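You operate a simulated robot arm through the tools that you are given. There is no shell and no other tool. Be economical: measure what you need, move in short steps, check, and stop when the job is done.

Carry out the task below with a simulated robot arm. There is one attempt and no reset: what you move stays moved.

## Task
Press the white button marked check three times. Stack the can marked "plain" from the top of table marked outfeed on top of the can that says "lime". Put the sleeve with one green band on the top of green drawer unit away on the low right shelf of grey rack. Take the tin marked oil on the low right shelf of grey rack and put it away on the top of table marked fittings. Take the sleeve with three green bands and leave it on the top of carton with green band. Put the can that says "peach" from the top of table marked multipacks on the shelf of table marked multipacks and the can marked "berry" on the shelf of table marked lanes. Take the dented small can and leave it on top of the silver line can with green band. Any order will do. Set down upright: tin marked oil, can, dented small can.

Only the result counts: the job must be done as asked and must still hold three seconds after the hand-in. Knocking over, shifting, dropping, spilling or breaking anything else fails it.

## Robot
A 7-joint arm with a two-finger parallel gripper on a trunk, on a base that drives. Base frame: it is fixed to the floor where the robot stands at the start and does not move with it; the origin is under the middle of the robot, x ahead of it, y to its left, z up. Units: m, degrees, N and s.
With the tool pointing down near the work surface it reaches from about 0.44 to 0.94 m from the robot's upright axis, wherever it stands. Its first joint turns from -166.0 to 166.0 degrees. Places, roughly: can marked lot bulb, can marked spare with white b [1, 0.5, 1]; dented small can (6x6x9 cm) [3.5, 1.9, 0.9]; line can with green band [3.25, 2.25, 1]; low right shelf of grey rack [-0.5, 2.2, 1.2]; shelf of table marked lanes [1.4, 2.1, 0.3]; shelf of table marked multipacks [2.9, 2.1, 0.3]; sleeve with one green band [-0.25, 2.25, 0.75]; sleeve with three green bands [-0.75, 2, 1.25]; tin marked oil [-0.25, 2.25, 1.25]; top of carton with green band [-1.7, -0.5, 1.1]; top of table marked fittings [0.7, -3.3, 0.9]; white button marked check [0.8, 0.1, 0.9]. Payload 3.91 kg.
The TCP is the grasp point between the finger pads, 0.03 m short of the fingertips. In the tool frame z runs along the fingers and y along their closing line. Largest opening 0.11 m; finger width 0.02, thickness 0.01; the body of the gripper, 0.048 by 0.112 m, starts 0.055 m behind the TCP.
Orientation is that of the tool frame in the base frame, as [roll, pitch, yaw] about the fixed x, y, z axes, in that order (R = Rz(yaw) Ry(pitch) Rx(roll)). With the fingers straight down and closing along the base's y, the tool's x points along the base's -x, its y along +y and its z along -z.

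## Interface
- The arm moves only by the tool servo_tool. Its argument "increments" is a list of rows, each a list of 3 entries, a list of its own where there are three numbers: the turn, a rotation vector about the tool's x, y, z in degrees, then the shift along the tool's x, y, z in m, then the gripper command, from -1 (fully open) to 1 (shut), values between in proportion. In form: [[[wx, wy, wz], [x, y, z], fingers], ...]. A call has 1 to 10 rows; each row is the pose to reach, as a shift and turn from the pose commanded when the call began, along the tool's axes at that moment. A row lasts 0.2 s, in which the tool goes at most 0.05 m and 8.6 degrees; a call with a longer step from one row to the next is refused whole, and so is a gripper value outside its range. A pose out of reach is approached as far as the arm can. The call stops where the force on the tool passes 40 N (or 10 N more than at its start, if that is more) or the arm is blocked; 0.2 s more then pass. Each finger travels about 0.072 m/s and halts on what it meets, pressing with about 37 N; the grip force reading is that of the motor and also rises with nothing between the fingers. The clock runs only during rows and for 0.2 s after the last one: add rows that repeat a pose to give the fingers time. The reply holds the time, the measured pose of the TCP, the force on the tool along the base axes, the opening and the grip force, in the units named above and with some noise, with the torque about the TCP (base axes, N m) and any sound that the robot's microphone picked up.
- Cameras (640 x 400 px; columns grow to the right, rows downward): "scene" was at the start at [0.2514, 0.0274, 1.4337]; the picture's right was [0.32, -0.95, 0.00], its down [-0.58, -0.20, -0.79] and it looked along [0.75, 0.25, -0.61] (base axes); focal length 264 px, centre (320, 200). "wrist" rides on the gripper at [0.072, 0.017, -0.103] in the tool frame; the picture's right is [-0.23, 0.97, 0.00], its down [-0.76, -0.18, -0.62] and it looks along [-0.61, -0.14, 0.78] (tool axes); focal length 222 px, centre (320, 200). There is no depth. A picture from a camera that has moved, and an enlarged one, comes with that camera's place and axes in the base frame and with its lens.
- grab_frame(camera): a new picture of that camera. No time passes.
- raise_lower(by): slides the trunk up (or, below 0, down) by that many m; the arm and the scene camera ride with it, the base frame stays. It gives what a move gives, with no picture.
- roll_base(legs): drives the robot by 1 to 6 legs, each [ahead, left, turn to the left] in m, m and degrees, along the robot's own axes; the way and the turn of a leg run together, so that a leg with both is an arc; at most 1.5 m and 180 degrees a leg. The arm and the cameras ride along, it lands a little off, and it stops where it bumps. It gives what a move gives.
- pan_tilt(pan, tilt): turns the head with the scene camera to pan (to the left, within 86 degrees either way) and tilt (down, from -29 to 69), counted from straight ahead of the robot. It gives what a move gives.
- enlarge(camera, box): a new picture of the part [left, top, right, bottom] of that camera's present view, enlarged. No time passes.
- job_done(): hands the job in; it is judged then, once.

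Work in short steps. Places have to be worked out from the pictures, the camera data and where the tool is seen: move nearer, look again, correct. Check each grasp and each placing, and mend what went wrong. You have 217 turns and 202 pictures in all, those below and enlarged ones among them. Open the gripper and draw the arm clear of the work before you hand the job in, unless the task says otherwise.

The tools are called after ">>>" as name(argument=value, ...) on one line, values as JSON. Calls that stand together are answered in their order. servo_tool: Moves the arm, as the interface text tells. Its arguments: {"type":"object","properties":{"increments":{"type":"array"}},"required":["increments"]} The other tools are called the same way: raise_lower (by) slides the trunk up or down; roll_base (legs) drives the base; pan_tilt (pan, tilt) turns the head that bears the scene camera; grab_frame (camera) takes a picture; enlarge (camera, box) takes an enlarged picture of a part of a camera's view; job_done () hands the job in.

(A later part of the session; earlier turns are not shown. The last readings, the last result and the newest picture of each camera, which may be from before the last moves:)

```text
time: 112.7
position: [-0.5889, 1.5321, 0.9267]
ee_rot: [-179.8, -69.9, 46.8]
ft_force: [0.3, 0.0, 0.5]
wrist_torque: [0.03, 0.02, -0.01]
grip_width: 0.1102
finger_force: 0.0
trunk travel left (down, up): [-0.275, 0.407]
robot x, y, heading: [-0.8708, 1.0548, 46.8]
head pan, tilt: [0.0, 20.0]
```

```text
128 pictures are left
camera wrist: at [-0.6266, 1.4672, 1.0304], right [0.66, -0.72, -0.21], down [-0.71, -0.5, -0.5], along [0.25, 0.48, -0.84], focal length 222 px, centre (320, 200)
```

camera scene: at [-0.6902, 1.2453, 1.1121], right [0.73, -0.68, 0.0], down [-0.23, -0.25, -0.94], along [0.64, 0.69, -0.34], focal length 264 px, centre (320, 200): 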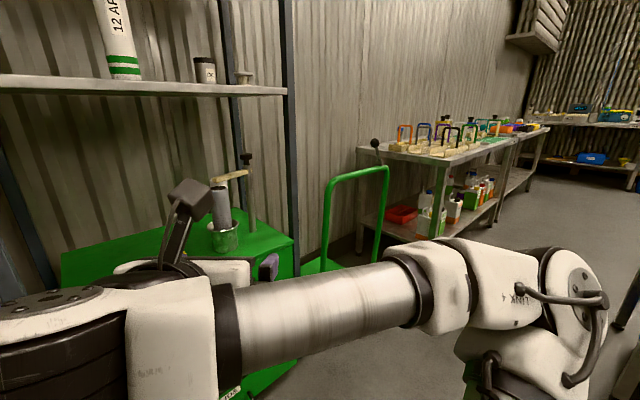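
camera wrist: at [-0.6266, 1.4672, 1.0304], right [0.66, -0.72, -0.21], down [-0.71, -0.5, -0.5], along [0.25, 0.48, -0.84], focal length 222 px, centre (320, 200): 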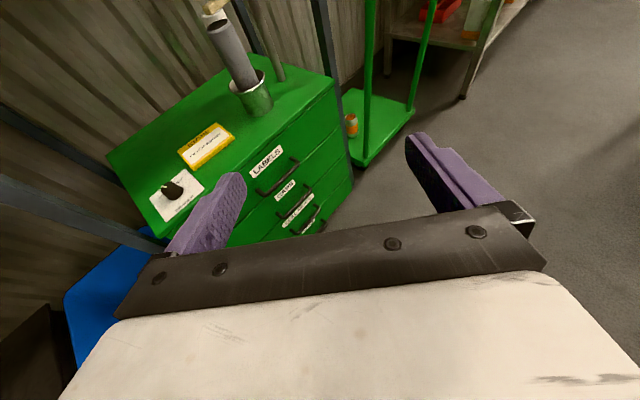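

Move the base further left/forward to get the left-side line to the sleeve.

>>> roll_base(legs=[[0.15, 0.28, 0]])

>>> pan_tilt(pan=0, tilt=20)

>>> grab_frame(camera="scene")

>>> grab_frame(camera="wrist")

```text
time: 115.4
position: [-0.6908, 1.8353, 0.9266]
ee_rot: [-179.7, -69.8, 46.8]
ft_force: [-1.1, 0.4, 0.2]
wrist_torque: [0.03, -0.01, 0.0]
grip_width: 0.11
finger_force: 0.1
trunk travel left (down, up): [-0.275, 0.407]
robot x, y, heading: [-0.9683, 1.3605, 46.7]
head pan, tilt: [0.0, 20.0]
```

```text
time: 116.0
position: [-0.6903, 1.8357, 0.9255]
ee_rot: [-179.8, -69.8, 46.8]
ft_force: [0.8, 0.1, -0.2]
wrist_torque: [0.02, 0.0, -0.01]
grip_width: 0.1099
finger_force: 0.1
trunk travel left (down, up): [-0.275, 0.407]
robot x, y, heading: [-0.9741, 1.3578, 46.9]
head pan, tilt: [0.0, 20.0]
```

```text
127 pictures are left
camera scene: at [-0.7916, 1.549, 1.112], right [0.73, -0.68, 0.0], down [-0.23, -0.25, -0.94], along [0.64, 0.69, -0.34], focal length 264 px, centre (320, 200)
```

scene: 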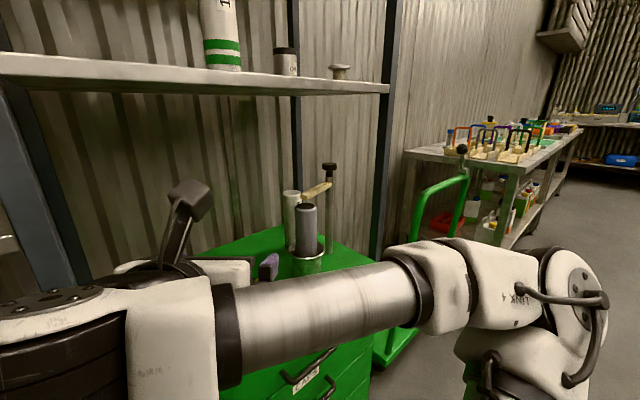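

```text
126 pictures are left
camera wrist: at [-0.7275, 1.7708, 1.0304], right [0.66, -0.72, -0.21], down [-0.71, -0.5, -0.5], along [0.25, 0.48, -0.84], focal length 222 px, centre (320, 200)
```

wrist: 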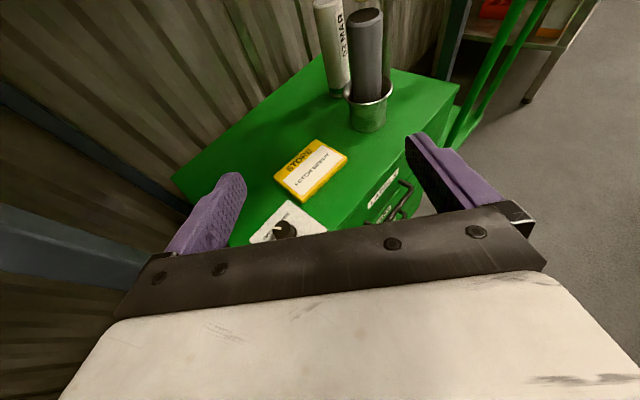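

Refined: drawer top ≈0.675, sleeve 03 MAR ≈(-0.35, 2.148), top ≈0.866; roller/pot ≈(-0.40, 2.02), retaining arm above it at ≈0.90. I must come in from the left. Shift base right, then turn slightly.

>>> roll_base(legs=[[0.2, -0.24, 0], [0, 0, 13]])

>>> grab_frame(camera="scene")

>>> grab_frame(camera="wrist")

```text
time: 119.3
position: [-0.4925, 1.8714, 0.9254]
ee_rot: [-179.8, -69.9, 60.0]
ft_force: [0.2, 0.3, 0.3]
wrist_torque: [-0.01, 0.0, -0.02]
grip_width: 0.1102
finger_force: 0.1
trunk travel left (down, up): [-0.275, 0.407]
robot x, y, heading: [-0.6587, 1.3384, 60.1]
head pan, tilt: [0.0, 20.0]
```

```text
125 pictures are left
camera scene: at [-0.5267, 1.5687, 1.112], right [0.87, -0.5, 0.0], down [-0.17, -0.3, -0.94], along [0.47, 0.81, -0.34], focal length 264 px, centre (320, 200)
```

scene: 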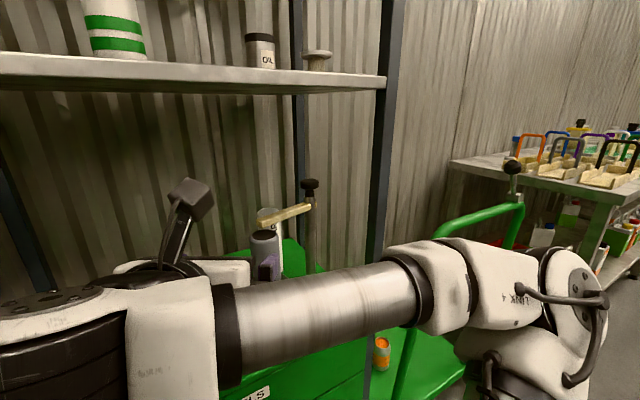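

```text
124 pictures are left
camera wrist: at [-0.515, 1.7994, 1.0304], right [0.81, -0.55, -0.21], down [-0.58, -0.65, -0.5], along [0.14, 0.53, -0.84], focal length 222 px, centre (320, 200)
```

wrist: 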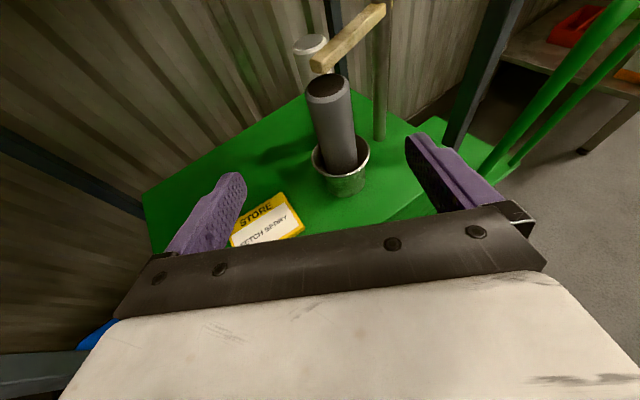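

Sleeve at ≈(-0.343, 2.149). Enter left of the pot: move to (-0.56, 2.03, 0.81), partly narrowing the fingers.

>>> servo_tool(increments=[[[0, 0, 0], [-0.01, -0.045, 0.01], -0.7], [[0, 0, 0], [-0.025, -0.085, 0.02], -0.7], [[0, 0, 0], [-0.045, -0.12, 0.04], -0.7], [[0, 0, 0], [-0.06, -0.138, 0.075], -0.7], [[0, 0, 0], [-0.07, -0.138, 0.11], -0.7], [[0, 0, 0], [-0.0732, -0.1378, 0.1369], -0.7], [[0, 0, 0], [-0.0732, -0.1378, 0.1369], -0.7]])

>>> grab_frame(camera="wrist")

>>> grab_frame(camera="scene")

```text
time: 120.9
position: [-0.562, 2.0308, 0.8087]
ee_rot: [-179.7, -69.7, 60.0]
ft_force: [0.0, 0.0, 0.2]
wrist_torque: [-0.01, -0.01, -0.03]
grip_width: 0.0935
finger_force: 0.1
trunk travel left (down, up): [-0.275, 0.407]
robot x, y, heading: [-0.6573, 1.34, 59.9]
head pan, tilt: [0.0, 20.0]
```

```text
123 pictures are left
camera wrist: at [-0.5849, 1.9587, 0.9137], right [0.81, -0.55, -0.21], down [-0.58, -0.65, -0.5], along [0.14, 0.53, -0.84], focal length 222 px, centre (320, 200)
```

wrist: 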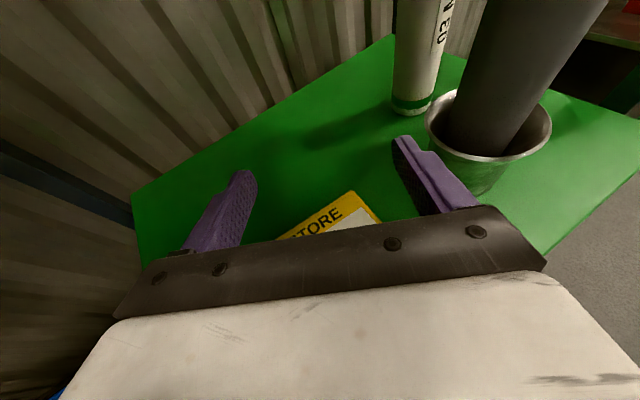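

```text
122 pictures are left
camera scene: at [-0.5266, 1.5687, 1.112], right [0.87, -0.5, 0.0], down [-0.17, -0.3, -0.94], along [0.47, 0.81, -0.34], focal length 264 px, centre (320, 200)
```

scene: 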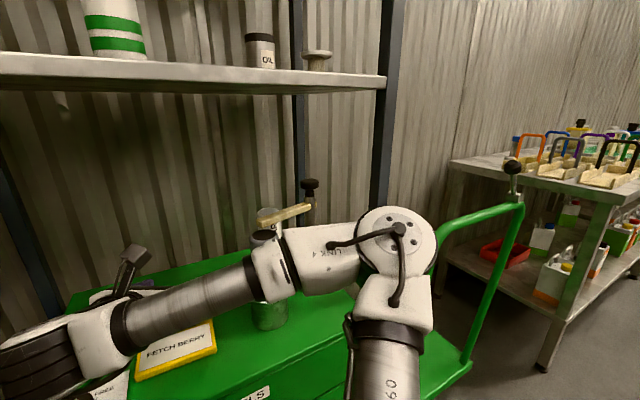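

The forearm lies close to the pot in this pose; the base should be further left. Back the hand out and shift the base left.

>>> servo_tool(increments=[[[0, 0, 0], [-0.008, 0.01, -0.04], -0.7], [[0, 0, 0], [-0.018, 0.035, -0.075], -0.7], [[0, 0, 0], [-0.03, 0.07, -0.1], -0.7], [[0, 0, 0], [-0.04, 0.105, -0.125], -0.7], [[0, 0, 0], [-0.0507, 0.143, -0.139], -0.7]])

>>> roll_base(legs=[[-0.13, 0.205, 0]])

>>> grab_frame(camera="scene")

```text
time: 122.1
position: [-0.5412, 1.8898, 0.8751]
ee_rot: [-180.0, -69.7, 60.2]
ft_force: [0.7, -0.6, 0.7]
wrist_torque: [-0.01, -0.01, 0.01]
grip_width: 0.0936
finger_force: 0.1
out of reach, approached as far as the arm can: row 3, 4, 5
trunk travel left (down, up): [-0.275, 0.407]
robot x, y, heading: [-0.6597, 1.3425, 60.2]
head pan, tilt: [0.0, 20.0]
```

```text
time: 124.3
position: [-0.7773, 1.8805, 0.875]
ee_rot: [-179.9, -69.7, 59.4]
ft_force: [0.2, 0.4, 0.4]
wrist_torque: [0.01, -0.03, 0.01]
grip_width: 0.0934
finger_force: 0.1
trunk travel left (down, up): [-0.275, 0.407]
robot x, y, heading: [-0.8979, 1.3325, 59.6]
head pan, tilt: [0.0, 20.0]
```

```text
121 pictures are left
camera scene: at [-0.7651, 1.5581, 1.112], right [0.86, -0.51, 0.0], down [-0.17, -0.29, -0.94], along [0.48, 0.81, -0.34], focal length 264 px, centre (320, 200)
```

scene: 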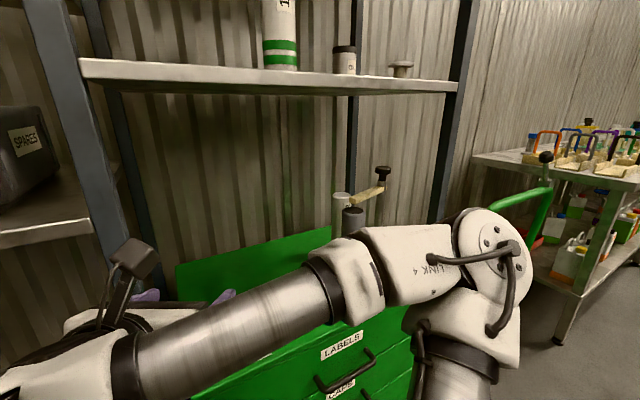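

Move hand right first (away from the post), then check.

>>> servo_tool(increments=[[[0, 0, 0], [0.002, 0.038, 0.022], -0.7], [[0, 0, 0], [0.004, 0.076, 0.044], -0.7], [[0, 0, 0], [0.006, 0.114, 0.066], -0.7], [[0, 0, 0], [0.008, 0.152, 0.088], -0.7], [[0, 0, 0], [0.009, 0.188, 0.112], -0.7], [[0, 0, 0], [0.009, 0.188, 0.112], -0.7]])

>>> grab_frame(camera="wrist")

>>> grab_frame(camera="scene")

```text
time: 125.7
position: [-0.5532, 1.8875, 0.8503]
ee_rot: [-179.9, -69.7, 59.4]
ft_force: [-0.8, 0.4, 0.3]
wrist_torque: [0.0, -0.05, 0.02]
grip_width: 0.0935
finger_force: 0.0
out of reach, approached as far as the arm can: row 1, 2, 3, 4, 5, 6
trunk travel left (down, up): [-0.275, 0.407]
robot x, y, heading: [-0.8994, 1.3303, 59.4]
head pan, tilt: [0.0, 20.0]
```

```text
120 pictures are left
camera wrist: at [-0.5766, 1.8159, 0.955], right [0.8, -0.56, -0.21], down [-0.58, -0.64, -0.5], along [0.14, 0.52, -0.84], focal length 222 px, centre (320, 200)
```

wrist: 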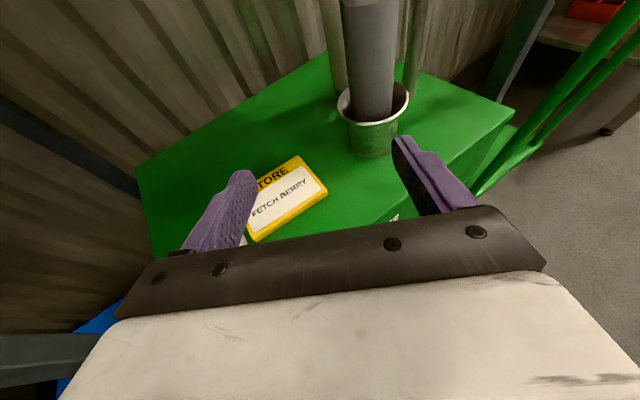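

```text
119 pictures are left
camera scene: at [-0.765, 1.5581, 1.112], right [0.86, -0.51, 0.0], down [-0.17, -0.29, -0.94], along [0.48, 0.81, -0.34], focal length 264 px, centre (320, 200)
```

scene: 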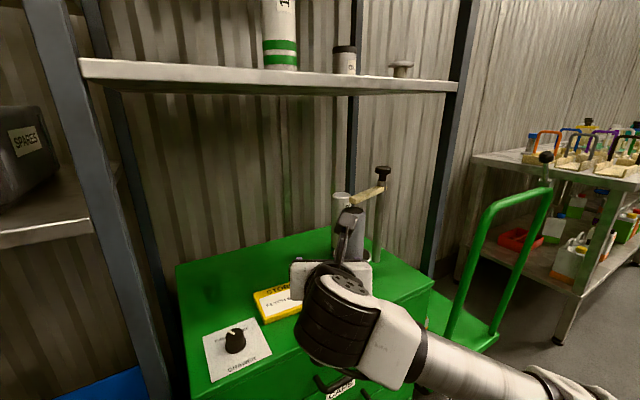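

Arm was near its fold limit; lower trunk 5 cm to get the height instead, then see.

>>> raise_lower(by=-0.045)

>>> servo_tool(increments=[[[0, 0, 0], [0.012, -0.02, 0.035], -0.7], [[0, 0, 0], [0.022, -0.04, 0.07], -0.7], [[0, 0, 0], [0.032, -0.06, 0.1], -0.7], [[0, 0, 0], [0.032, -0.06, 0.1], -0.7]])

>>> grab_frame(camera="wrist")

>>> grab_frame(camera="scene")

```text
time: 126.6
position: [-0.5547, 1.8864, 0.8051]
ee_rot: [-179.8, -69.6, 59.4]
ft_force: [0.2, -0.6, 1.3]
wrist_torque: [-0.01, 0.0, 0.03]
grip_width: 0.0932
finger_force: 0.1
trunk travel left (down, up): [-0.23, 0.452]
robot x, y, heading: [-0.8983, 1.331, 59.5]
head pan, tilt: [0.0, 20.0]
```

```text
time: 127.6
position: [-0.554, 2.0066, 0.799]
ee_rot: [-179.9, -69.7, 59.4]
ft_force: [-0.4, -0.6, 0.0]
wrist_torque: [0.0, 0.0, -0.02]
grip_width: 0.0934
finger_force: 0.1
trunk travel left (down, up): [-0.23, 0.452]
robot x, y, heading: [-0.8984, 1.3318, 59.2]
head pan, tilt: [0.0, 20.0]
```

```text
118 pictures are left
camera wrist: at [-0.5774, 1.9359, 0.9051], right [0.8, -0.56, -0.21], down [-0.58, -0.64, -0.5], along [0.14, 0.52, -0.84], focal length 222 px, centre (320, 200)
```

wrist: 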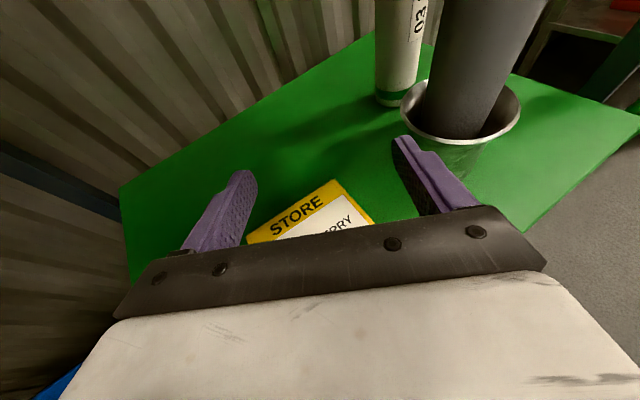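

```text
117 pictures are left
camera scene: at [-0.7651, 1.5582, 1.067], right [0.86, -0.51, 0.0], down [-0.17, -0.29, -0.94], along [0.48, 0.81, -0.34], focal length 264 px, centre (320, 200)
```

scene: 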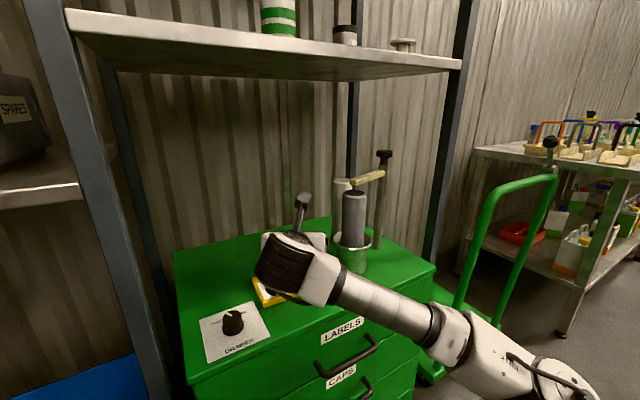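

Now swing the hand to heading ~18° while moving deeper, ending left of the sleeve.

>>> servo_tool(increments=[[[-6.5, 0, 2.37], [0.009, -0.002, 0.026], -0.7], [[-13, 0, 4.73], [0.018, -0.003, 0.052], -0.7], [[-19.5, 0, 7.1], [0.027, -0.002, 0.076], -0.7], [[-26, 0, 9.5], [0.035, 0.002, 0.1], -0.7], [[-32.5, 0, 11.8], [0.042, 0.006, 0.116], -0.7], [[-38.9, 0, 14.2], [0.047, 0.0105, 0.129], -0.7], [[-38.9, 0, 14.2], [0.047, 0.0105, 0.129], -0.7]])

>>> grab_frame(camera="wrist")

>>> grab_frame(camera="scene")

```text
time: 129.2
position: [-0.4746, 2.1221, 0.7998]
ee_rot: [179.6, -69.7, 18.5]
ft_force: [-0.3, -0.3, -0.5]
wrist_torque: [0.0, 0.0, 0.05]
grip_width: 0.0933
finger_force: 0.0
trunk travel left (down, up): [-0.23, 0.452]
robot x, y, heading: [-0.8962, 1.3322, 59.4]
head pan, tilt: [0.0, 20.0]
```

```text
116 pictures are left
camera wrist: at [-0.5391, 2.0837, 0.9048], right [0.23, -0.95, -0.21], down [-0.86, -0.09, -0.5], along [0.45, 0.29, -0.84], focal length 222 px, centre (320, 200)
```

wrist: 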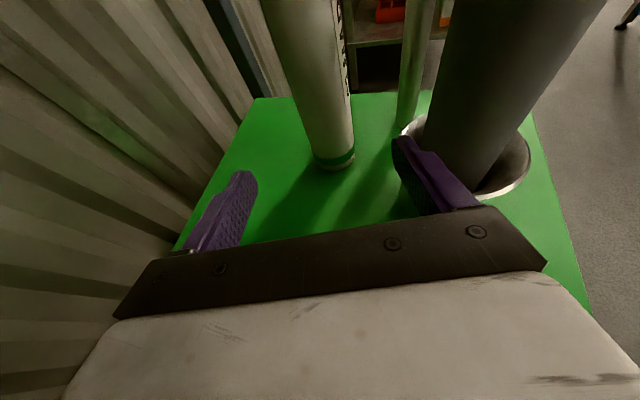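

```text
115 pictures are left
camera scene: at [-0.7651, 1.5581, 1.067], right [0.86, -0.51, 0.0], down [-0.17, -0.29, -0.94], along [0.48, 0.81, -0.34], focal length 264 px, centre (320, 200)
```

scene: 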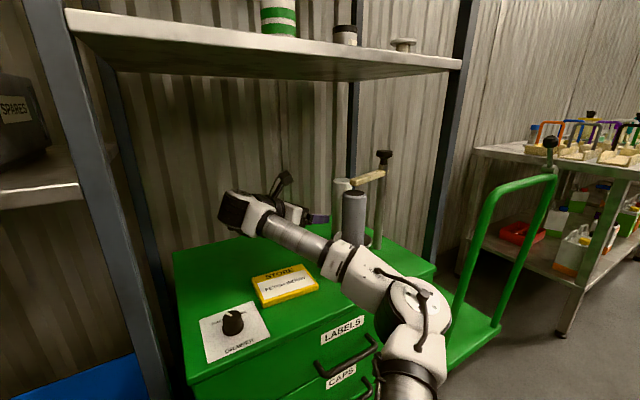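

Sleeve ≈(-0.348, 2.152), slightly right of the hand axis. Advance halfway and check clearances.

>>> servo_tool(increments=[[[0, 0, 0], [0.01, 0.004, 0.028], -0.7], [[0, 0, 0], [0.02, 0.008, 0.056], -0.7], [[0, 0, 0], [0.026, 0.008, 0.072], -0.7], [[0, 0, 0], [0.026, 0.008, 0.072], -0.7]])

>>> grab_frame(camera="wrist")

>>> grab_frame(camera="scene")

```text
time: 130.2
position: [-0.399, 2.1365, 0.7989]
ee_rot: [179.6, -69.7, 18.6]
ft_force: [0.5, 0.2, 0.0]
wrist_torque: [-0.01, -0.02, -0.01]
grip_width: 0.0932
finger_force: 0.0
trunk travel left (down, up): [-0.23, 0.452]
robot x, y, heading: [-0.9021, 1.3321, 59.7]
head pan, tilt: [0.0, 20.0]
```

```text
114 pictures are left
camera wrist: at [-0.4632, 2.0982, 0.9037], right [0.23, -0.95, -0.21], down [-0.86, -0.1, -0.5], along [0.45, 0.3, -0.84], focal length 222 px, centre (320, 200)
```

wrist: 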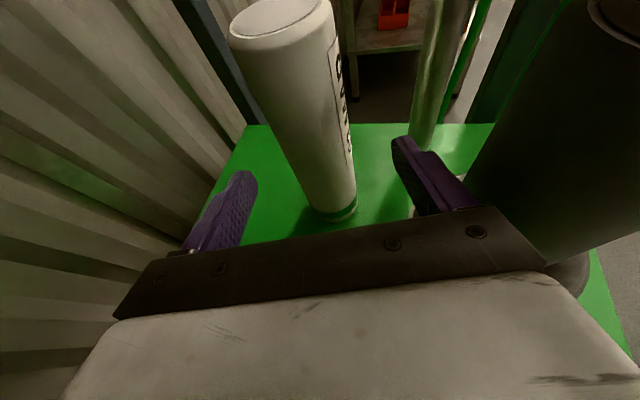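

```text
113 pictures are left
camera scene: at [-0.7651, 1.5581, 1.067], right [0.86, -0.51, 0.0], down [-0.17, -0.29, -0.94], along [0.48, 0.81, -0.34], focal length 264 px, centre (320, 200)
```

scene: 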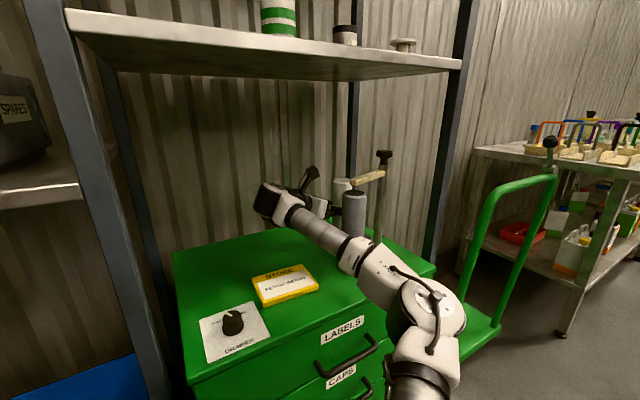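

Centered. Advance the last 55 mm and close.

>>> servo_tool(increments=[[[0, 0, 0], [0.01, 0, 0.027], -0.7], [[0, 0, 0], [0.019, 0, 0.052], -0.7], [[0, 0, 0], [0.019, 0, 0.052], -0.3], [[0, 0, 0], [0.019, 0, 0.052], 0.2], [[0, 0, 0], [0.019, 0, 0.052], 1], [[0, 0, 0], [0.019, 0, 0.052], 1]])

>>> grab_frame(camera="wrist")

>>> grab_frame(camera="scene")

```text
time: 131.6
position: [-0.3464, 2.154, 0.7995]
ee_rot: [179.7, -69.8, 18.4]
ft_force: [0.0, 1.2, 2.7]
wrist_torque: [0.2, -0.12, 0.04]
grip_width: 0.0578
finger_force: 36.9
trunk travel left (down, up): [-0.23, 0.452]
robot x, y, heading: [-0.8965, 1.3315, 59.6]
head pan, tilt: [0.0, 20.0]
```

```text
112 pictures are left
camera wrist: at [-0.4107, 2.1152, 0.9045], right [0.23, -0.95, -0.21], down [-0.86, -0.1, -0.5], along [0.45, 0.3, -0.84], focal length 222 px, centre (320, 200)
```

wrist: 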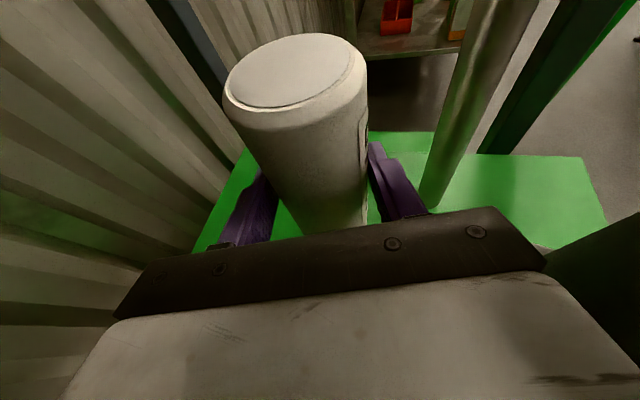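

```text
111 pictures are left
camera scene: at [-0.7652, 1.558, 1.0671], right [0.86, -0.51, 0.0], down [-0.17, -0.29, -0.94], along [0.48, 0.81, -0.34], focal length 264 px, centre (320, 200)
```

scene: 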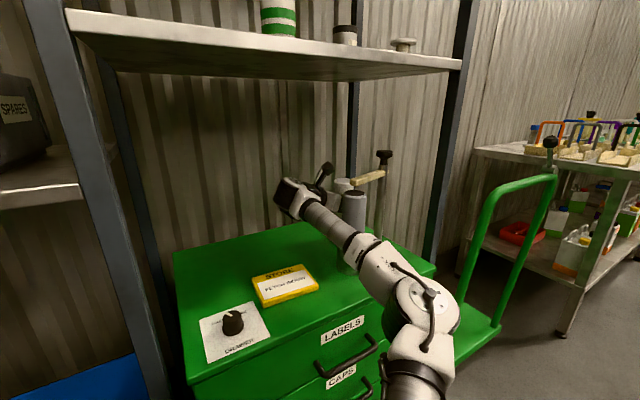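

Gripped. Lift 3 cm and back out along the approach line.

>>> servo_tool(increments=[[[0, 0, 0], [0.014, 0, -0.005], 1], [[0, 0, 0], [0.028, 0, -0.01], 1], [[0, 0, 0], [0.018, 0, -0.041], 1], [[0, 0, 0], [0.007, 0, -0.072], 1], [[0, 0, 0], [-0.004, -0.003, -0.103], 1], [[0, 0, 0], [-0.0165, -0.008, -0.132], 1], [[0, 0, 0], [-0.0165, -0.008, -0.132], 1]])

>>> grab_frame(camera="scene")

```text
time: 133.2
position: [-0.4723, 2.1217, 0.8271]
ee_rot: [179.7, -69.7, 18.5]
ft_force: [-0.2, 1.0, -3.0]
wrist_torque: [-0.01, 0.03, -0.03]
grip_width: 0.057
finger_force: 37.0
trunk travel left (down, up): [-0.23, 0.452]
robot x, y, heading: [-0.8983, 1.33, 59.2]
head pan, tilt: [0.0, 20.0]
```

```text
110 pictures are left
camera scene: at [-0.765, 1.5583, 1.0669], right [0.86, -0.51, 0.0], down [-0.17, -0.29, -0.94], along [0.48, 0.81, -0.34], focal length 264 px, centre (320, 200)
```

scene: 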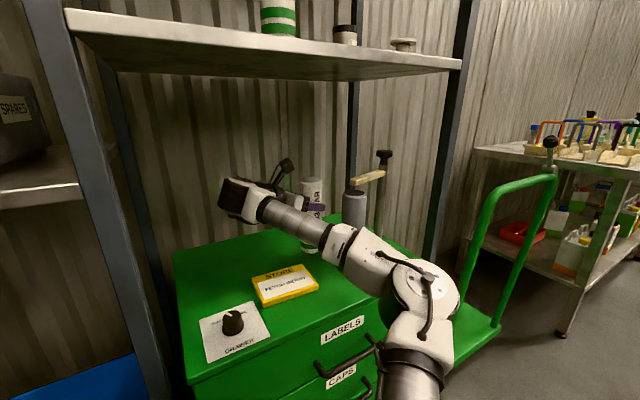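

Swing back to heading ~59° while withdrawing.

>>> servo_tool(increments=[[[6.4, 0, -2.3], [-0.006, 0.006, -0.016], 1], [[12.8, 0, -4.7], [-0.012, 0.014, -0.034], 1], [[19.2, 0, -7], [-0.018, 0.026, -0.054], 1], [[25.6, 0, -9.3], [-0.025, 0.043, -0.074], 1], [[32, 0, -11.7], [-0.032, 0.063, -0.092], 1], [[38.5, 0, -14], [-0.039, 0.083, -0.1074], 1], [[38.5, 0, -14], [-0.039, 0.083, -0.1074], 1]])

>>> servo_tool(increments=[[[0, 0, 0], [-0.012, 0.02, -0.033], 1], [[0, 0, 0], [-0.024, 0.04, -0.066], 1], [[0, 0, 0], [-0.036, 0.06, -0.099], 1], [[0, 0, 0], [-0.036, 0.06, -0.099], 1]])

>>> grab_frame(camera="scene")

```text
time: 134.8
position: [-0.5564, 2.0065, 0.8305]
ee_rot: [-179.6, -69.7, 58.9]
ft_force: [-0.1, 0.1, -2.7]
wrist_torque: [-0.05, 0.0, 0.0]
grip_width: 0.0569
finger_force: 37.3
trunk travel left (down, up): [-0.23, 0.452]
robot x, y, heading: [-0.8986, 1.3322, 59.4]
head pan, tilt: [0.0, 20.0]
```

```text
time: 135.8
position: [-0.5562, 1.8837, 0.8312]
ee_rot: [-179.6, -69.6, 58.8]
ft_force: [0.3, 0.3, -2.8]
wrist_torque: [-0.05, 0.0, 0.0]
grip_width: 0.057
finger_force: 37.2
trunk travel left (down, up): [-0.23, 0.452]
robot x, y, heading: [-0.8997, 1.3301, 59.6]
head pan, tilt: [0.0, 20.0]
```

```text
109 pictures are left
camera scene: at [-0.765, 1.5583, 1.067], right [0.86, -0.51, 0.0], down [-0.17, -0.29, -0.94], along [0.48, 0.81, -0.34], focal length 264 px, centre (320, 200)
```

scene: 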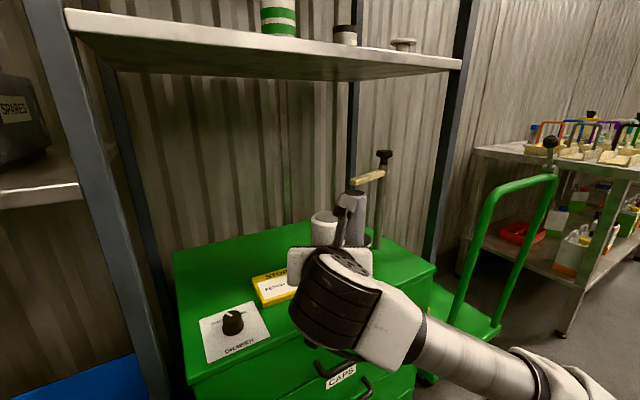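

Back the base out, turn square to the rack and raise the trunk.

>>> roll_base(legs=[[-0.3, 0, 0], [0, 0, 30.7]])

>>> raise_lower(by=0.45)

>>> roll_base(legs=[[0.08, -0.35, 0]])

>>> servo_tool(increments=[[[0, 0, 0], [0.03, 0, -0.011], 1], [[0, 0, 0], [0.055, 0, -0.02], 1], [[0, 0, 0], [0.055, 0, -0.02], 1]])

>>> grab_frame(camera="scene")

```text
time: 139.4
position: [-1.0402, 1.7241, 0.8312]
ee_rot: [-179.6, -69.7, 89.7]
ft_force: [-0.2, -0.5, -2.7]
wrist_torque: [-0.03, -0.01, 0.0]
grip_width: 0.0568
finger_force: 37.1
trunk travel left (down, up): [-0.23, 0.452]
robot x, y, heading: [-1.0501, 1.0762, 90.5]
head pan, tilt: [0.0, 20.0]
```

```text
refused: 0.45 is not a number from -0.4 to 0.4
```

```text
time: 142.6
position: [-0.7053, 1.805, 0.8323]
ee_rot: [-179.6, -69.7, 89.5]
ft_force: [0.6, 0.6, -1.4]
wrist_torque: [-0.05, 0.0, 0.01]
grip_width: 0.057
finger_force: 37.2
trunk travel left (down, up): [-0.23, 0.452]
robot x, y, heading: [-0.7141, 1.1564, 90.5]
head pan, tilt: [0.0, 20.0]
```

```text
time: 143.4
position: [-0.705, 1.8058, 0.8913]
ee_rot: [-179.7, -69.7, 89.5]
ft_force: [0.2, -0.2, -2.7]
wrist_torque: [-0.07, 0.0, 0.01]
grip_width: 0.0567
finger_force: 36.7
trunk travel left (down, up): [-0.23, 0.452]
robot x, y, heading: [-0.7157, 1.1539, 90.1]
head pan, tilt: [0.0, 20.0]
```

```text
108 pictures are left
camera scene: at [-0.7171, 1.4186, 1.067], right [1.0, 0.0, 0.0], down [0.0, -0.34, -0.94], along [0.0, 0.94, -0.34], focal length 264 px, centre (320, 200)
```

scene: 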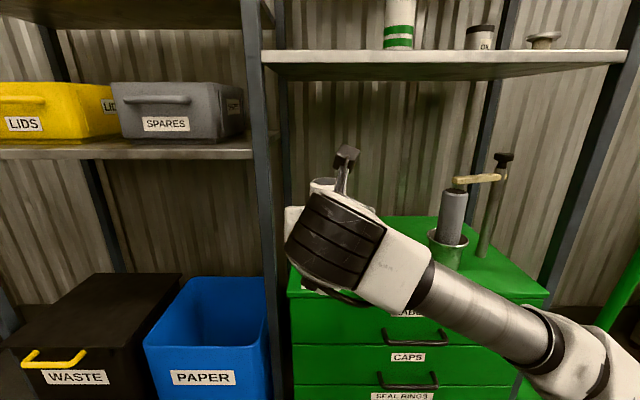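

Raise trunk 0.4 then a bit more.

>>> raise_lower(by=0.4)

>>> raise_lower(by=0.018)

>>> grab_frame(camera="scene")

>>> grab_frame(camera="wrist")

```text
time: 147.2
position: [-0.7057, 1.8073, 1.2918]
ee_rot: [-179.7, -69.7, 89.6]
ft_force: [-0.9, -0.1, -3.0]
wrist_torque: [-0.05, 0.0, 0.01]
grip_width: 0.0567
finger_force: 36.7
trunk travel left (down, up): [-0.63, 0.052]
robot x, y, heading: [-0.7178, 1.1551, 90.2]
head pan, tilt: [0.0, 20.0]
```

```text
time: 147.8
position: [-0.7057, 1.8052, 1.3089]
ee_rot: [-179.6, -69.7, 89.6]
ft_force: [-0.7, 0.8, -2.5]
wrist_torque: [-0.04, 0.03, -0.02]
grip_width: 0.0569
finger_force: 37.3
trunk travel left (down, up): [-0.648, 0.034]
robot x, y, heading: [-0.7185, 1.1555, 90.1]
head pan, tilt: [0.0, 20.0]
```

```text
107 pictures are left
camera scene: at [-0.717, 1.419, 1.4849], right [1.0, 0.0, 0.0], down [0.0, -0.34, -0.94], along [0.0, 0.94, -0.34], focal length 264 px, centre (320, 200)
```

scene: 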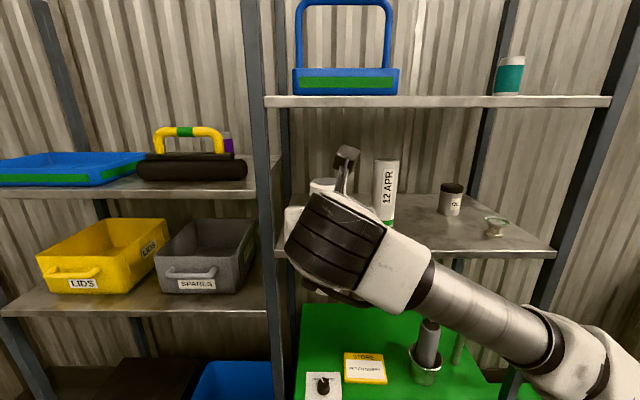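

```text
106 pictures are left
camera wrist: at [-0.6902, 1.7342, 1.4144], right [0.97, -0.08, -0.21], down [-0.18, -0.85, -0.5], along [-0.14, 0.52, -0.84], focal length 222 px, centre (320, 200)
```

wrist: 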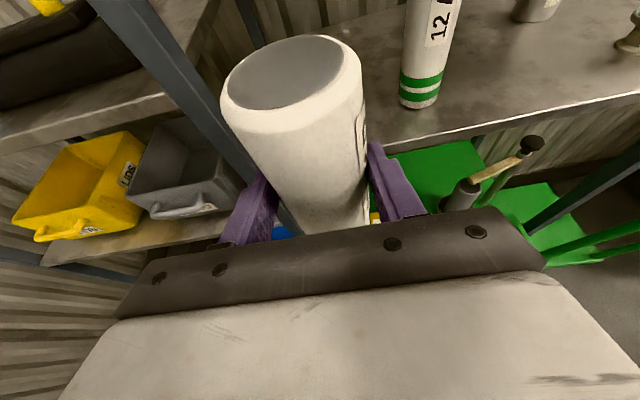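

Advance the sleeve over the shelf to (-0.69, 2.04).

>>> servo_tool(increments=[[[0, 0, 0], [0.013, 0.008, 0.037], 1], [[0, 0, 0], [0.027, 0.015, 0.074], 1], [[0, 0, 0], [0.04, 0.015, 0.111], 1], [[0, 0, 0], [0.054, 0.015, 0.148], 1], [[0, 0, 0], [0.067, 0.015, 0.185], 1], [[0, 0, 0], [0.0804, 0.015, 0.221], 1], [[0, 0, 0], [0.0804, 0.015, 0.221], 1]])

>>> grab_frame(camera="scene")

>>> grab_frame(camera="wrist")

```text
time: 149.4
position: [-0.6909, 2.0397, 1.3065]
ee_rot: [-179.8, -69.7, 89.8]
ft_force: [0.1, -0.7, -3.3]
wrist_torque: [-0.06, 0.01, -0.01]
grip_width: 0.0569
finger_force: 37.5
trunk travel left (down, up): [-0.648, 0.034]
robot x, y, heading: [-0.7152, 1.1537, 90.2]
head pan, tilt: [0.0, 20.0]
```

```text
105 pictures are left
camera scene: at [-0.7169, 1.4184, 1.485], right [1.0, 0.0, 0.0], down [0.0, -0.34, -0.94], along [0.0, 0.94, -0.34], focal length 264 px, centre (320, 200)
```

scene: 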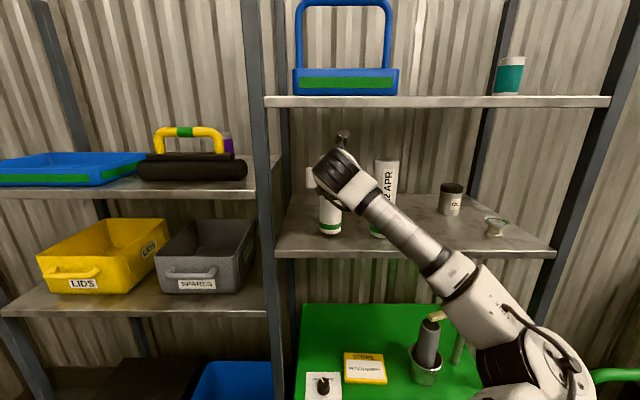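

```text
104 pictures are left
camera wrist: at [-0.6754, 1.9683, 1.4117], right [0.97, -0.08, -0.21], down [-0.18, -0.85, -0.5], along [-0.14, 0.52, -0.84], focal length 222 px, centre (320, 200)
```

wrist: 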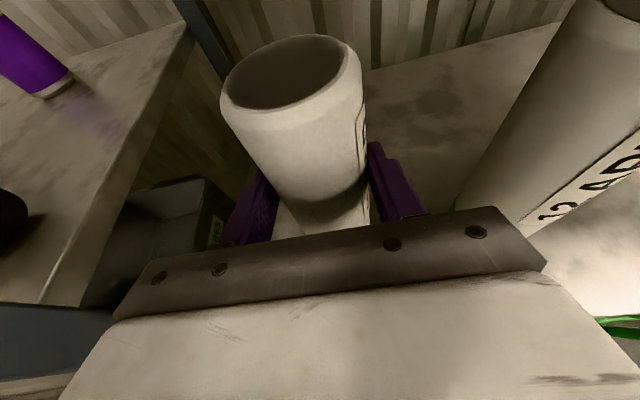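

Lower in small steps until contact.

>>> servo_tool(increments=[[[0, 0, 0], [-0.0047, 0, 0.0017], 1], [[0, 0, 0], [-0.0094, 0, 0.0034], 1], [[0, 0, 0], [-0.0094, 0, 0.0034], 1]])

```text
time: 150.2
position: [-0.6916, 2.039, 1.2992]
ee_rot: [-179.8, -70.0, 89.7]
ft_force: [-1.2, 3.2, 9.2]
wrist_torque: [0.61, -0.08, 0.08]
grip_width: 0.0567
finger_force: 36.7
trunk travel left (down, up): [-0.648, 0.034]
robot x, y, heading: [-0.7128, 1.1541, 90.2]
head pan, tilt: [0.0, 20.0]
```

Contact. Release gradually.

>>> servo_tool(increments=[[[0, 0, 0], [0.001, 0, 0], 0.4], [[0, 0, 0], [0.001, 0, 0], 0], [[0, 0, 0], [0.001, 0, 0], -0.4], [[0, 0, 0], [0.001, 0, 0], -0.8], [[0, 0, 0], [0.001, 0, 0], -0.8]])

>>> grab_frame(camera="wrist")

```text
time: 151.4
position: [-0.6907, 2.0401, 1.2975]
ee_rot: [-179.7, -69.7, 89.6]
ft_force: [0.0, -0.1, 0.3]
wrist_torque: [-0.03, 0.0, -0.02]
grip_width: 0.099
finger_force: 0.1
trunk travel left (down, up): [-0.648, 0.034]
robot x, y, heading: [-0.7139, 1.1546, 90.2]
head pan, tilt: [0.0, 20.0]
```

```text
103 pictures are left
camera wrist: at [-0.675, 1.9682, 1.4032], right [0.97, -0.08, -0.21], down [-0.18, -0.85, -0.5], along [-0.14, 0.52, -0.84], focal length 222 px, centre (320, 200)
```

wrist: 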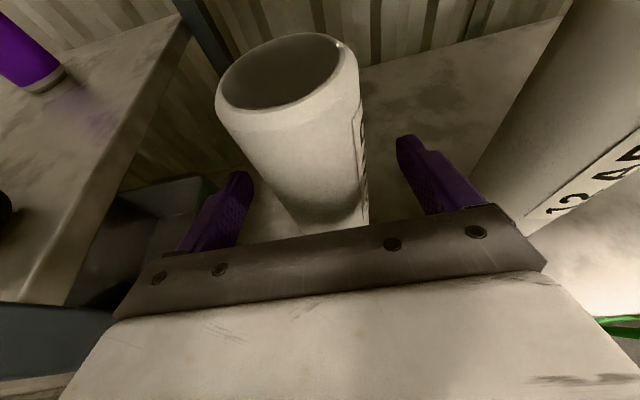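

Stands. Retract straight back, then look.

>>> servo_tool(increments=[[[0, 0, 0], [-0.014, 0, -0.0376], -0.8], [[0, 0, 0], [-0.027, 0, -0.0752], -0.8], [[0, 0, 0], [-0.041, 0, -0.1128], -0.8], [[0, 0, 0], [-0.055, 0, -0.1504], -0.8], [[0, 0, 0], [-0.068, 0, -0.188], -1], [[0, 0, 0], [-0.082, 0, -0.2256], -1]])

>>> grab_frame(camera="scene")

```text
time: 152.8
position: [-0.6927, 1.8008, 1.3003]
ee_rot: [-179.7, -69.7, 89.5]
ft_force: [-0.8, -0.7, -0.3]
wrist_torque: [-0.03, 0.0, 0.0]
grip_width: 0.1099
finger_force: 0.1
trunk travel left (down, up): [-0.648, 0.034]
robot x, y, heading: [-0.7155, 1.1577, 90.2]
head pan, tilt: [0.0, 20.0]
```

```text
102 pictures are left
camera scene: at [-0.717, 1.4179, 1.4851], right [1.0, 0.0, 0.0], down [0.0, -0.34, -0.94], along [0.0, 0.94, -0.34], focal length 264 px, centre (320, 200)
```

scene: 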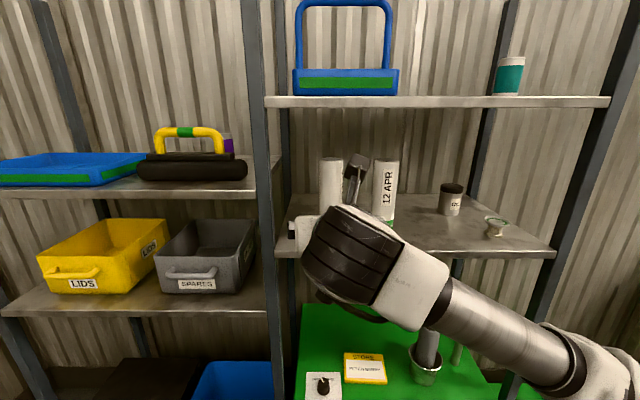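

Tin ≈(-0.317, 2.168); the dish sits front-right of it, so approach at heading 70°. Turn right 20° and drive closer.

>>> roll_base(legs=[[0, 0, -20], [0.26, -0.05, 0]])

>>> grab_frame(camera="wrist")

>>> grab_frame(camera="scene")

```text
time: 155.8
position: [-0.3365, 1.9834, 1.2986]
ee_rot: [-179.7, -69.7, 69.5]
ft_force: [-0.1, 0.8, 0.0]
wrist_torque: [-0.02, 0.02, -0.01]
grip_width: 0.1101
finger_force: 0.1
trunk travel left (down, up): [-0.648, 0.034]
robot x, y, heading: [-0.5782, 1.3819, 70.1]
head pan, tilt: [0.0, 20.0]
```

```text
101 pictures are left
camera wrist: at [-0.3462, 1.9097, 1.4043], right [0.89, -0.41, -0.21], down [-0.46, -0.74, -0.5], along [0.05, 0.54, -0.84], focal length 222 px, centre (320, 200)
```

wrist: 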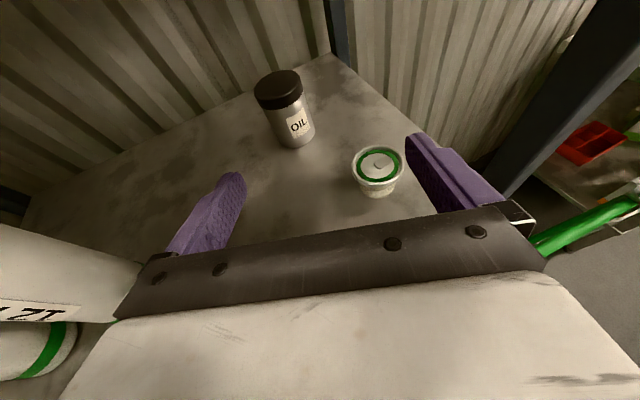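

```text
100 pictures are left
camera scene: at [-0.4906, 1.6314, 1.4848], right [0.94, -0.34, 0.0], down [-0.12, -0.32, -0.94], along [0.32, 0.88, -0.34], focal length 264 px, centre (320, 200)
```

scene: 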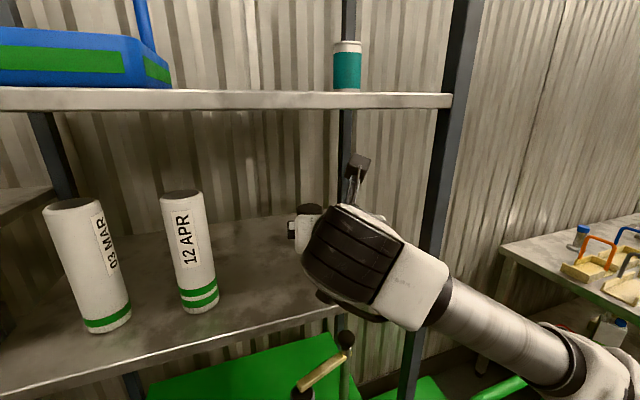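

Tin at ≈(-0.319, 2.18): shift left 5 cm and advance while lowering, then close.

>>> servo_tool(increments=[[[0, 0, 0], [0, -0.03, 0.03], -1], [[0, 0, 0], [0, -0.053, 0.065], -1], [[0, 0, 0], [-0.002, -0.053, 0.11], -1], [[0, 0, 0], [-0.004, -0.053, 0.145], -1], [[0, 0, 0], [-0.004, -0.053, 0.145], -1]])

>>> grab_frame(camera="wrist")

```text
time: 157.1
position: [-0.3411, 2.1296, 1.247]
ee_rot: [-179.9, -69.6, 69.6]
ft_force: [-0.4, -0.7, 0.5]
wrist_torque: [0.0, 0.0, 0.01]
grip_width: 0.1101
finger_force: 0.0
trunk travel left (down, up): [-0.648, 0.034]
robot x, y, heading: [-0.5757, 1.3862, 70.3]
head pan, tilt: [0.0, 20.0]
```

```text
99 pictures are left
camera wrist: at [-0.3519, 2.0564, 1.3512], right [0.89, -0.41, -0.21], down [-0.46, -0.73, -0.5], along [0.05, 0.54, -0.84], focal length 222 px, centre (320, 200)
```

wrist: 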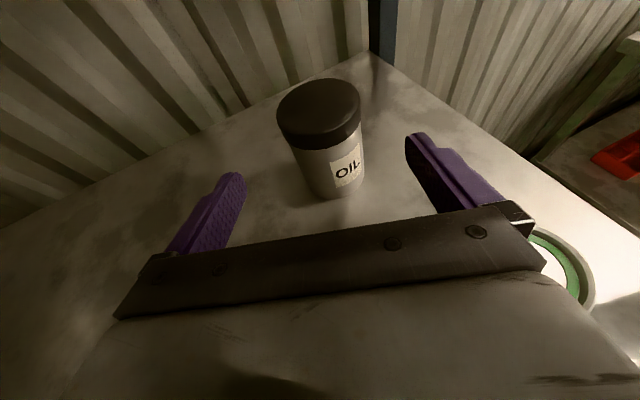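

Aligned. Final 60 mm and close.

>>> servo_tool(increments=[[[0, 0, 0], [-0.001, 0, 0.034], -1], [[0, 0, 0], [-0.002, 0, 0.0646], -1], [[0, 0, 0], [-0.002, 0, 0.0646], 0], [[0, 0, 0], [-0.002, 0, 0.0646], 1], [[0, 0, 0], [-0.002, 0, 0.0646], 1], [[0, 0, 0], [-0.002, 0, 0.0646], 1]])

>>> grab_frame(camera="wrist")

```text
time: 158.4
position: [-0.3207, 2.1867, 1.2227]
ee_rot: [-179.6, -69.7, 69.7]
ft_force: [0.9, 0.5, 1.0]
wrist_torque: [0.07, 0.01, 0.0]
grip_width: 0.0605
finger_force: 36.5
trunk travel left (down, up): [-0.648, 0.034]
robot x, y, heading: [-0.5793, 1.385, 70.5]
head pan, tilt: [0.0, 20.0]
```

```text
98 pictures are left
camera wrist: at [-0.33, 2.1122, 1.3278], right [0.89, -0.41, -0.21], down [-0.46, -0.73, -0.5], along [0.05, 0.54, -0.84], focal length 222 px, centre (320, 200)
```

wrist: 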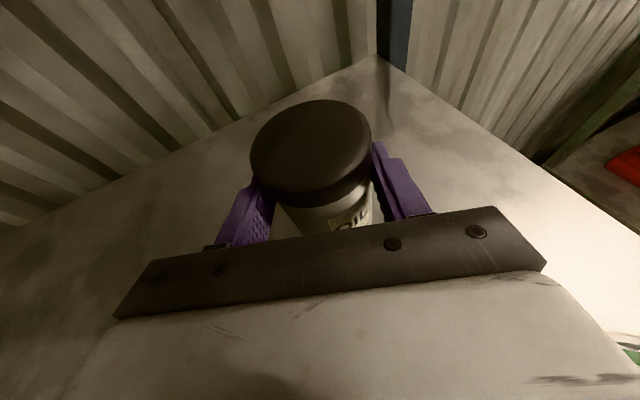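

Gripped (60 mm). Lift 5 cm and withdraw, then back the base away.

>>> servo_tool(increments=[[[0, 0, 0], [0.024, 0, -0.009], 1], [[0, 0, 0], [0.047, 0, -0.017], 1], [[0, 0, 0], [0.034, 0, -0.053], 1], [[0, 0, 0], [0.021, 0, -0.09], 1], [[0, 0, 0], [0.008, 0, -0.127], 1], [[0, 0, 0], [-0.005, 0, -0.164], 1], [[0, 0, 0], [-0.018, 0, -0.2], 1]])

>>> roll_base(legs=[[-0.5, 0, 0]])

>>> grab_frame(camera="scene")

```text
time: 160.1
position: [-0.383, 2.0004, 1.2759]
ee_rot: [-179.8, -69.6, 69.6]
ft_force: [-0.3, -0.9, -1.8]
wrist_torque: [-0.04, 0.0, 0.0]
grip_width: 0.0604
finger_force: 37.0
trunk travel left (down, up): [-0.648, 0.034]
robot x, y, heading: [-0.5789, 1.3819, 70.3]
head pan, tilt: [0.0, 20.0]
```

```text
time: 163.0
position: [-0.5514, 1.5276, 1.2746]
ee_rot: [-179.7, -69.7, 69.4]
ft_force: [0.0, -0.6, -2.6]
wrist_torque: [-0.02, -0.02, -0.01]
grip_width: 0.0605
finger_force: 36.8
trunk travel left (down, up): [-0.648, 0.034]
robot x, y, heading: [-0.7498, 0.9143, 70.0]
head pan, tilt: [0.0, 20.0]
```

```text
97 pictures are left
camera scene: at [-0.661, 1.1582, 1.4851], right [0.94, -0.34, 0.0], down [-0.12, -0.32, -0.94], along [0.32, 0.88, -0.34], focal length 264 px, centre (320, 200)
```

scene: 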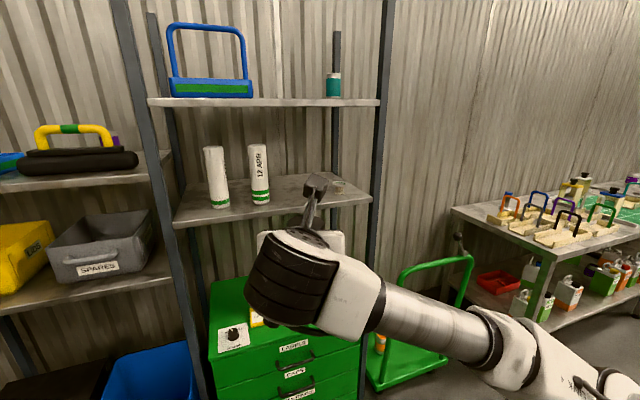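

Turn to face -y and drive down the corridor, then look.

>>> roll_base(legs=[[0, 0, -160], [1.4, 0.25, 0]])

>>> pan_tilt(pan=0, tilt=10)

>>> grab_frame(camera="scene")

>>> pan_tilt(pan=40, tilt=15)

>>> grab_frame(camera="scene")

```text
time: 176.6
position: [-0.3466, -1.0926, 1.2755]
ee_rot: [-179.7, -69.7, -87.8]
ft_force: [-0.7, 1.0, -1.5]
wrist_torque: [0.07, 0.01, -0.02]
grip_width: 0.0605
finger_force: 36.8
trunk travel left (down, up): [-0.648, 0.034]
robot x, y, heading: [-0.4037, -0.4507, -87.0]
head pan, tilt: [0.0, 20.0]
```

```text
time: 177.3
position: [-0.3471, -1.0946, 1.2743]
ee_rot: [-179.7, -69.7, -87.6]
ft_force: [-1.0, 0.5, -1.7]
wrist_torque: [0.02, 0.04, -0.03]
grip_width: 0.0605
finger_force: 36.5
trunk travel left (down, up): [-0.648, 0.034]
robot x, y, heading: [-0.4006, -0.4477, -86.7]
head pan, tilt: [0.0, 10.0]
```

```text
96 pictures are left
camera scene: at [-0.3906, -0.7107, 1.5012], right [-1.0, -0.05, 0.0], down [-0.01, 0.17, -0.98], along [0.05, -0.98, -0.17], focal length 264 px, centre (320, 200)
```

scene: 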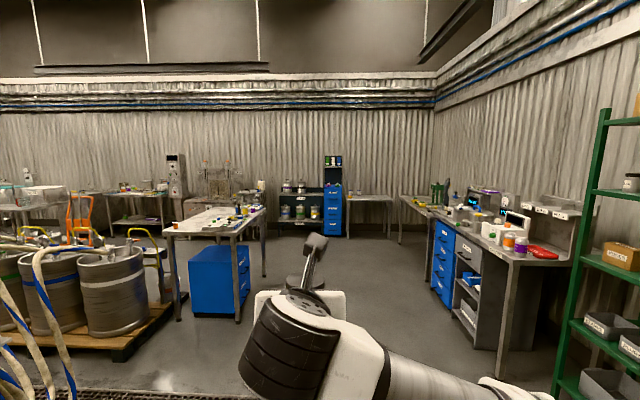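

```text
time: 178.3
position: [-0.3458, -1.0935, 1.2743]
ee_rot: [-179.8, -69.7, -87.7]
ft_force: [0.1, -1.0, -1.4]
wrist_torque: [0.04, 0.0, -0.01]
grip_width: 0.0608
finger_force: 37.0
trunk travel left (down, up): [-0.648, 0.034]
robot x, y, heading: [-0.4018, -0.4503, -86.8]
head pan, tilt: [40.0, 15.0]
```

```text
95 pictures are left
camera scene: at [-0.3318, -0.6862, 1.4931], right [-0.73, -0.68, 0.0], down [-0.18, 0.19, -0.97], along [0.66, -0.71, -0.26], focal length 264 px, centre (320, 200)
```

scene: 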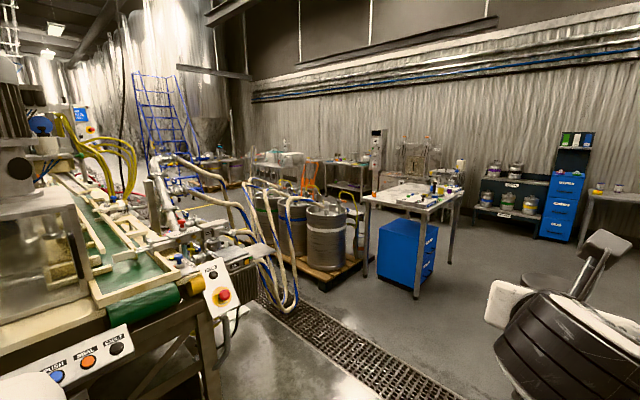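

The fittings table is ahead-left (~x 0.35–0.96, y -2.75…-3.8). Zoom on it.

>>> enlarge(camera="scene", box=[340, 160, 500, 280])

```text
3.33 times, centred on (420, 220) of scene
camera zoom: at [-0.3318, -0.6862, 1.4931], right [-0.73, -0.68, 0.0], down [-0.18, 0.19, -0.97], along [0.66, -0.71, -0.26], focal length 880 px, centre (-13, 133)
```

zoom: 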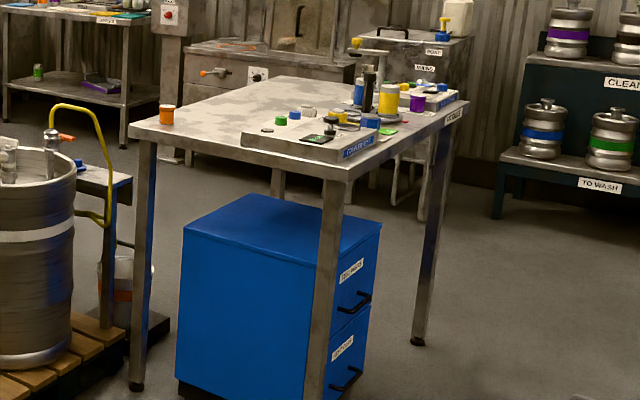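

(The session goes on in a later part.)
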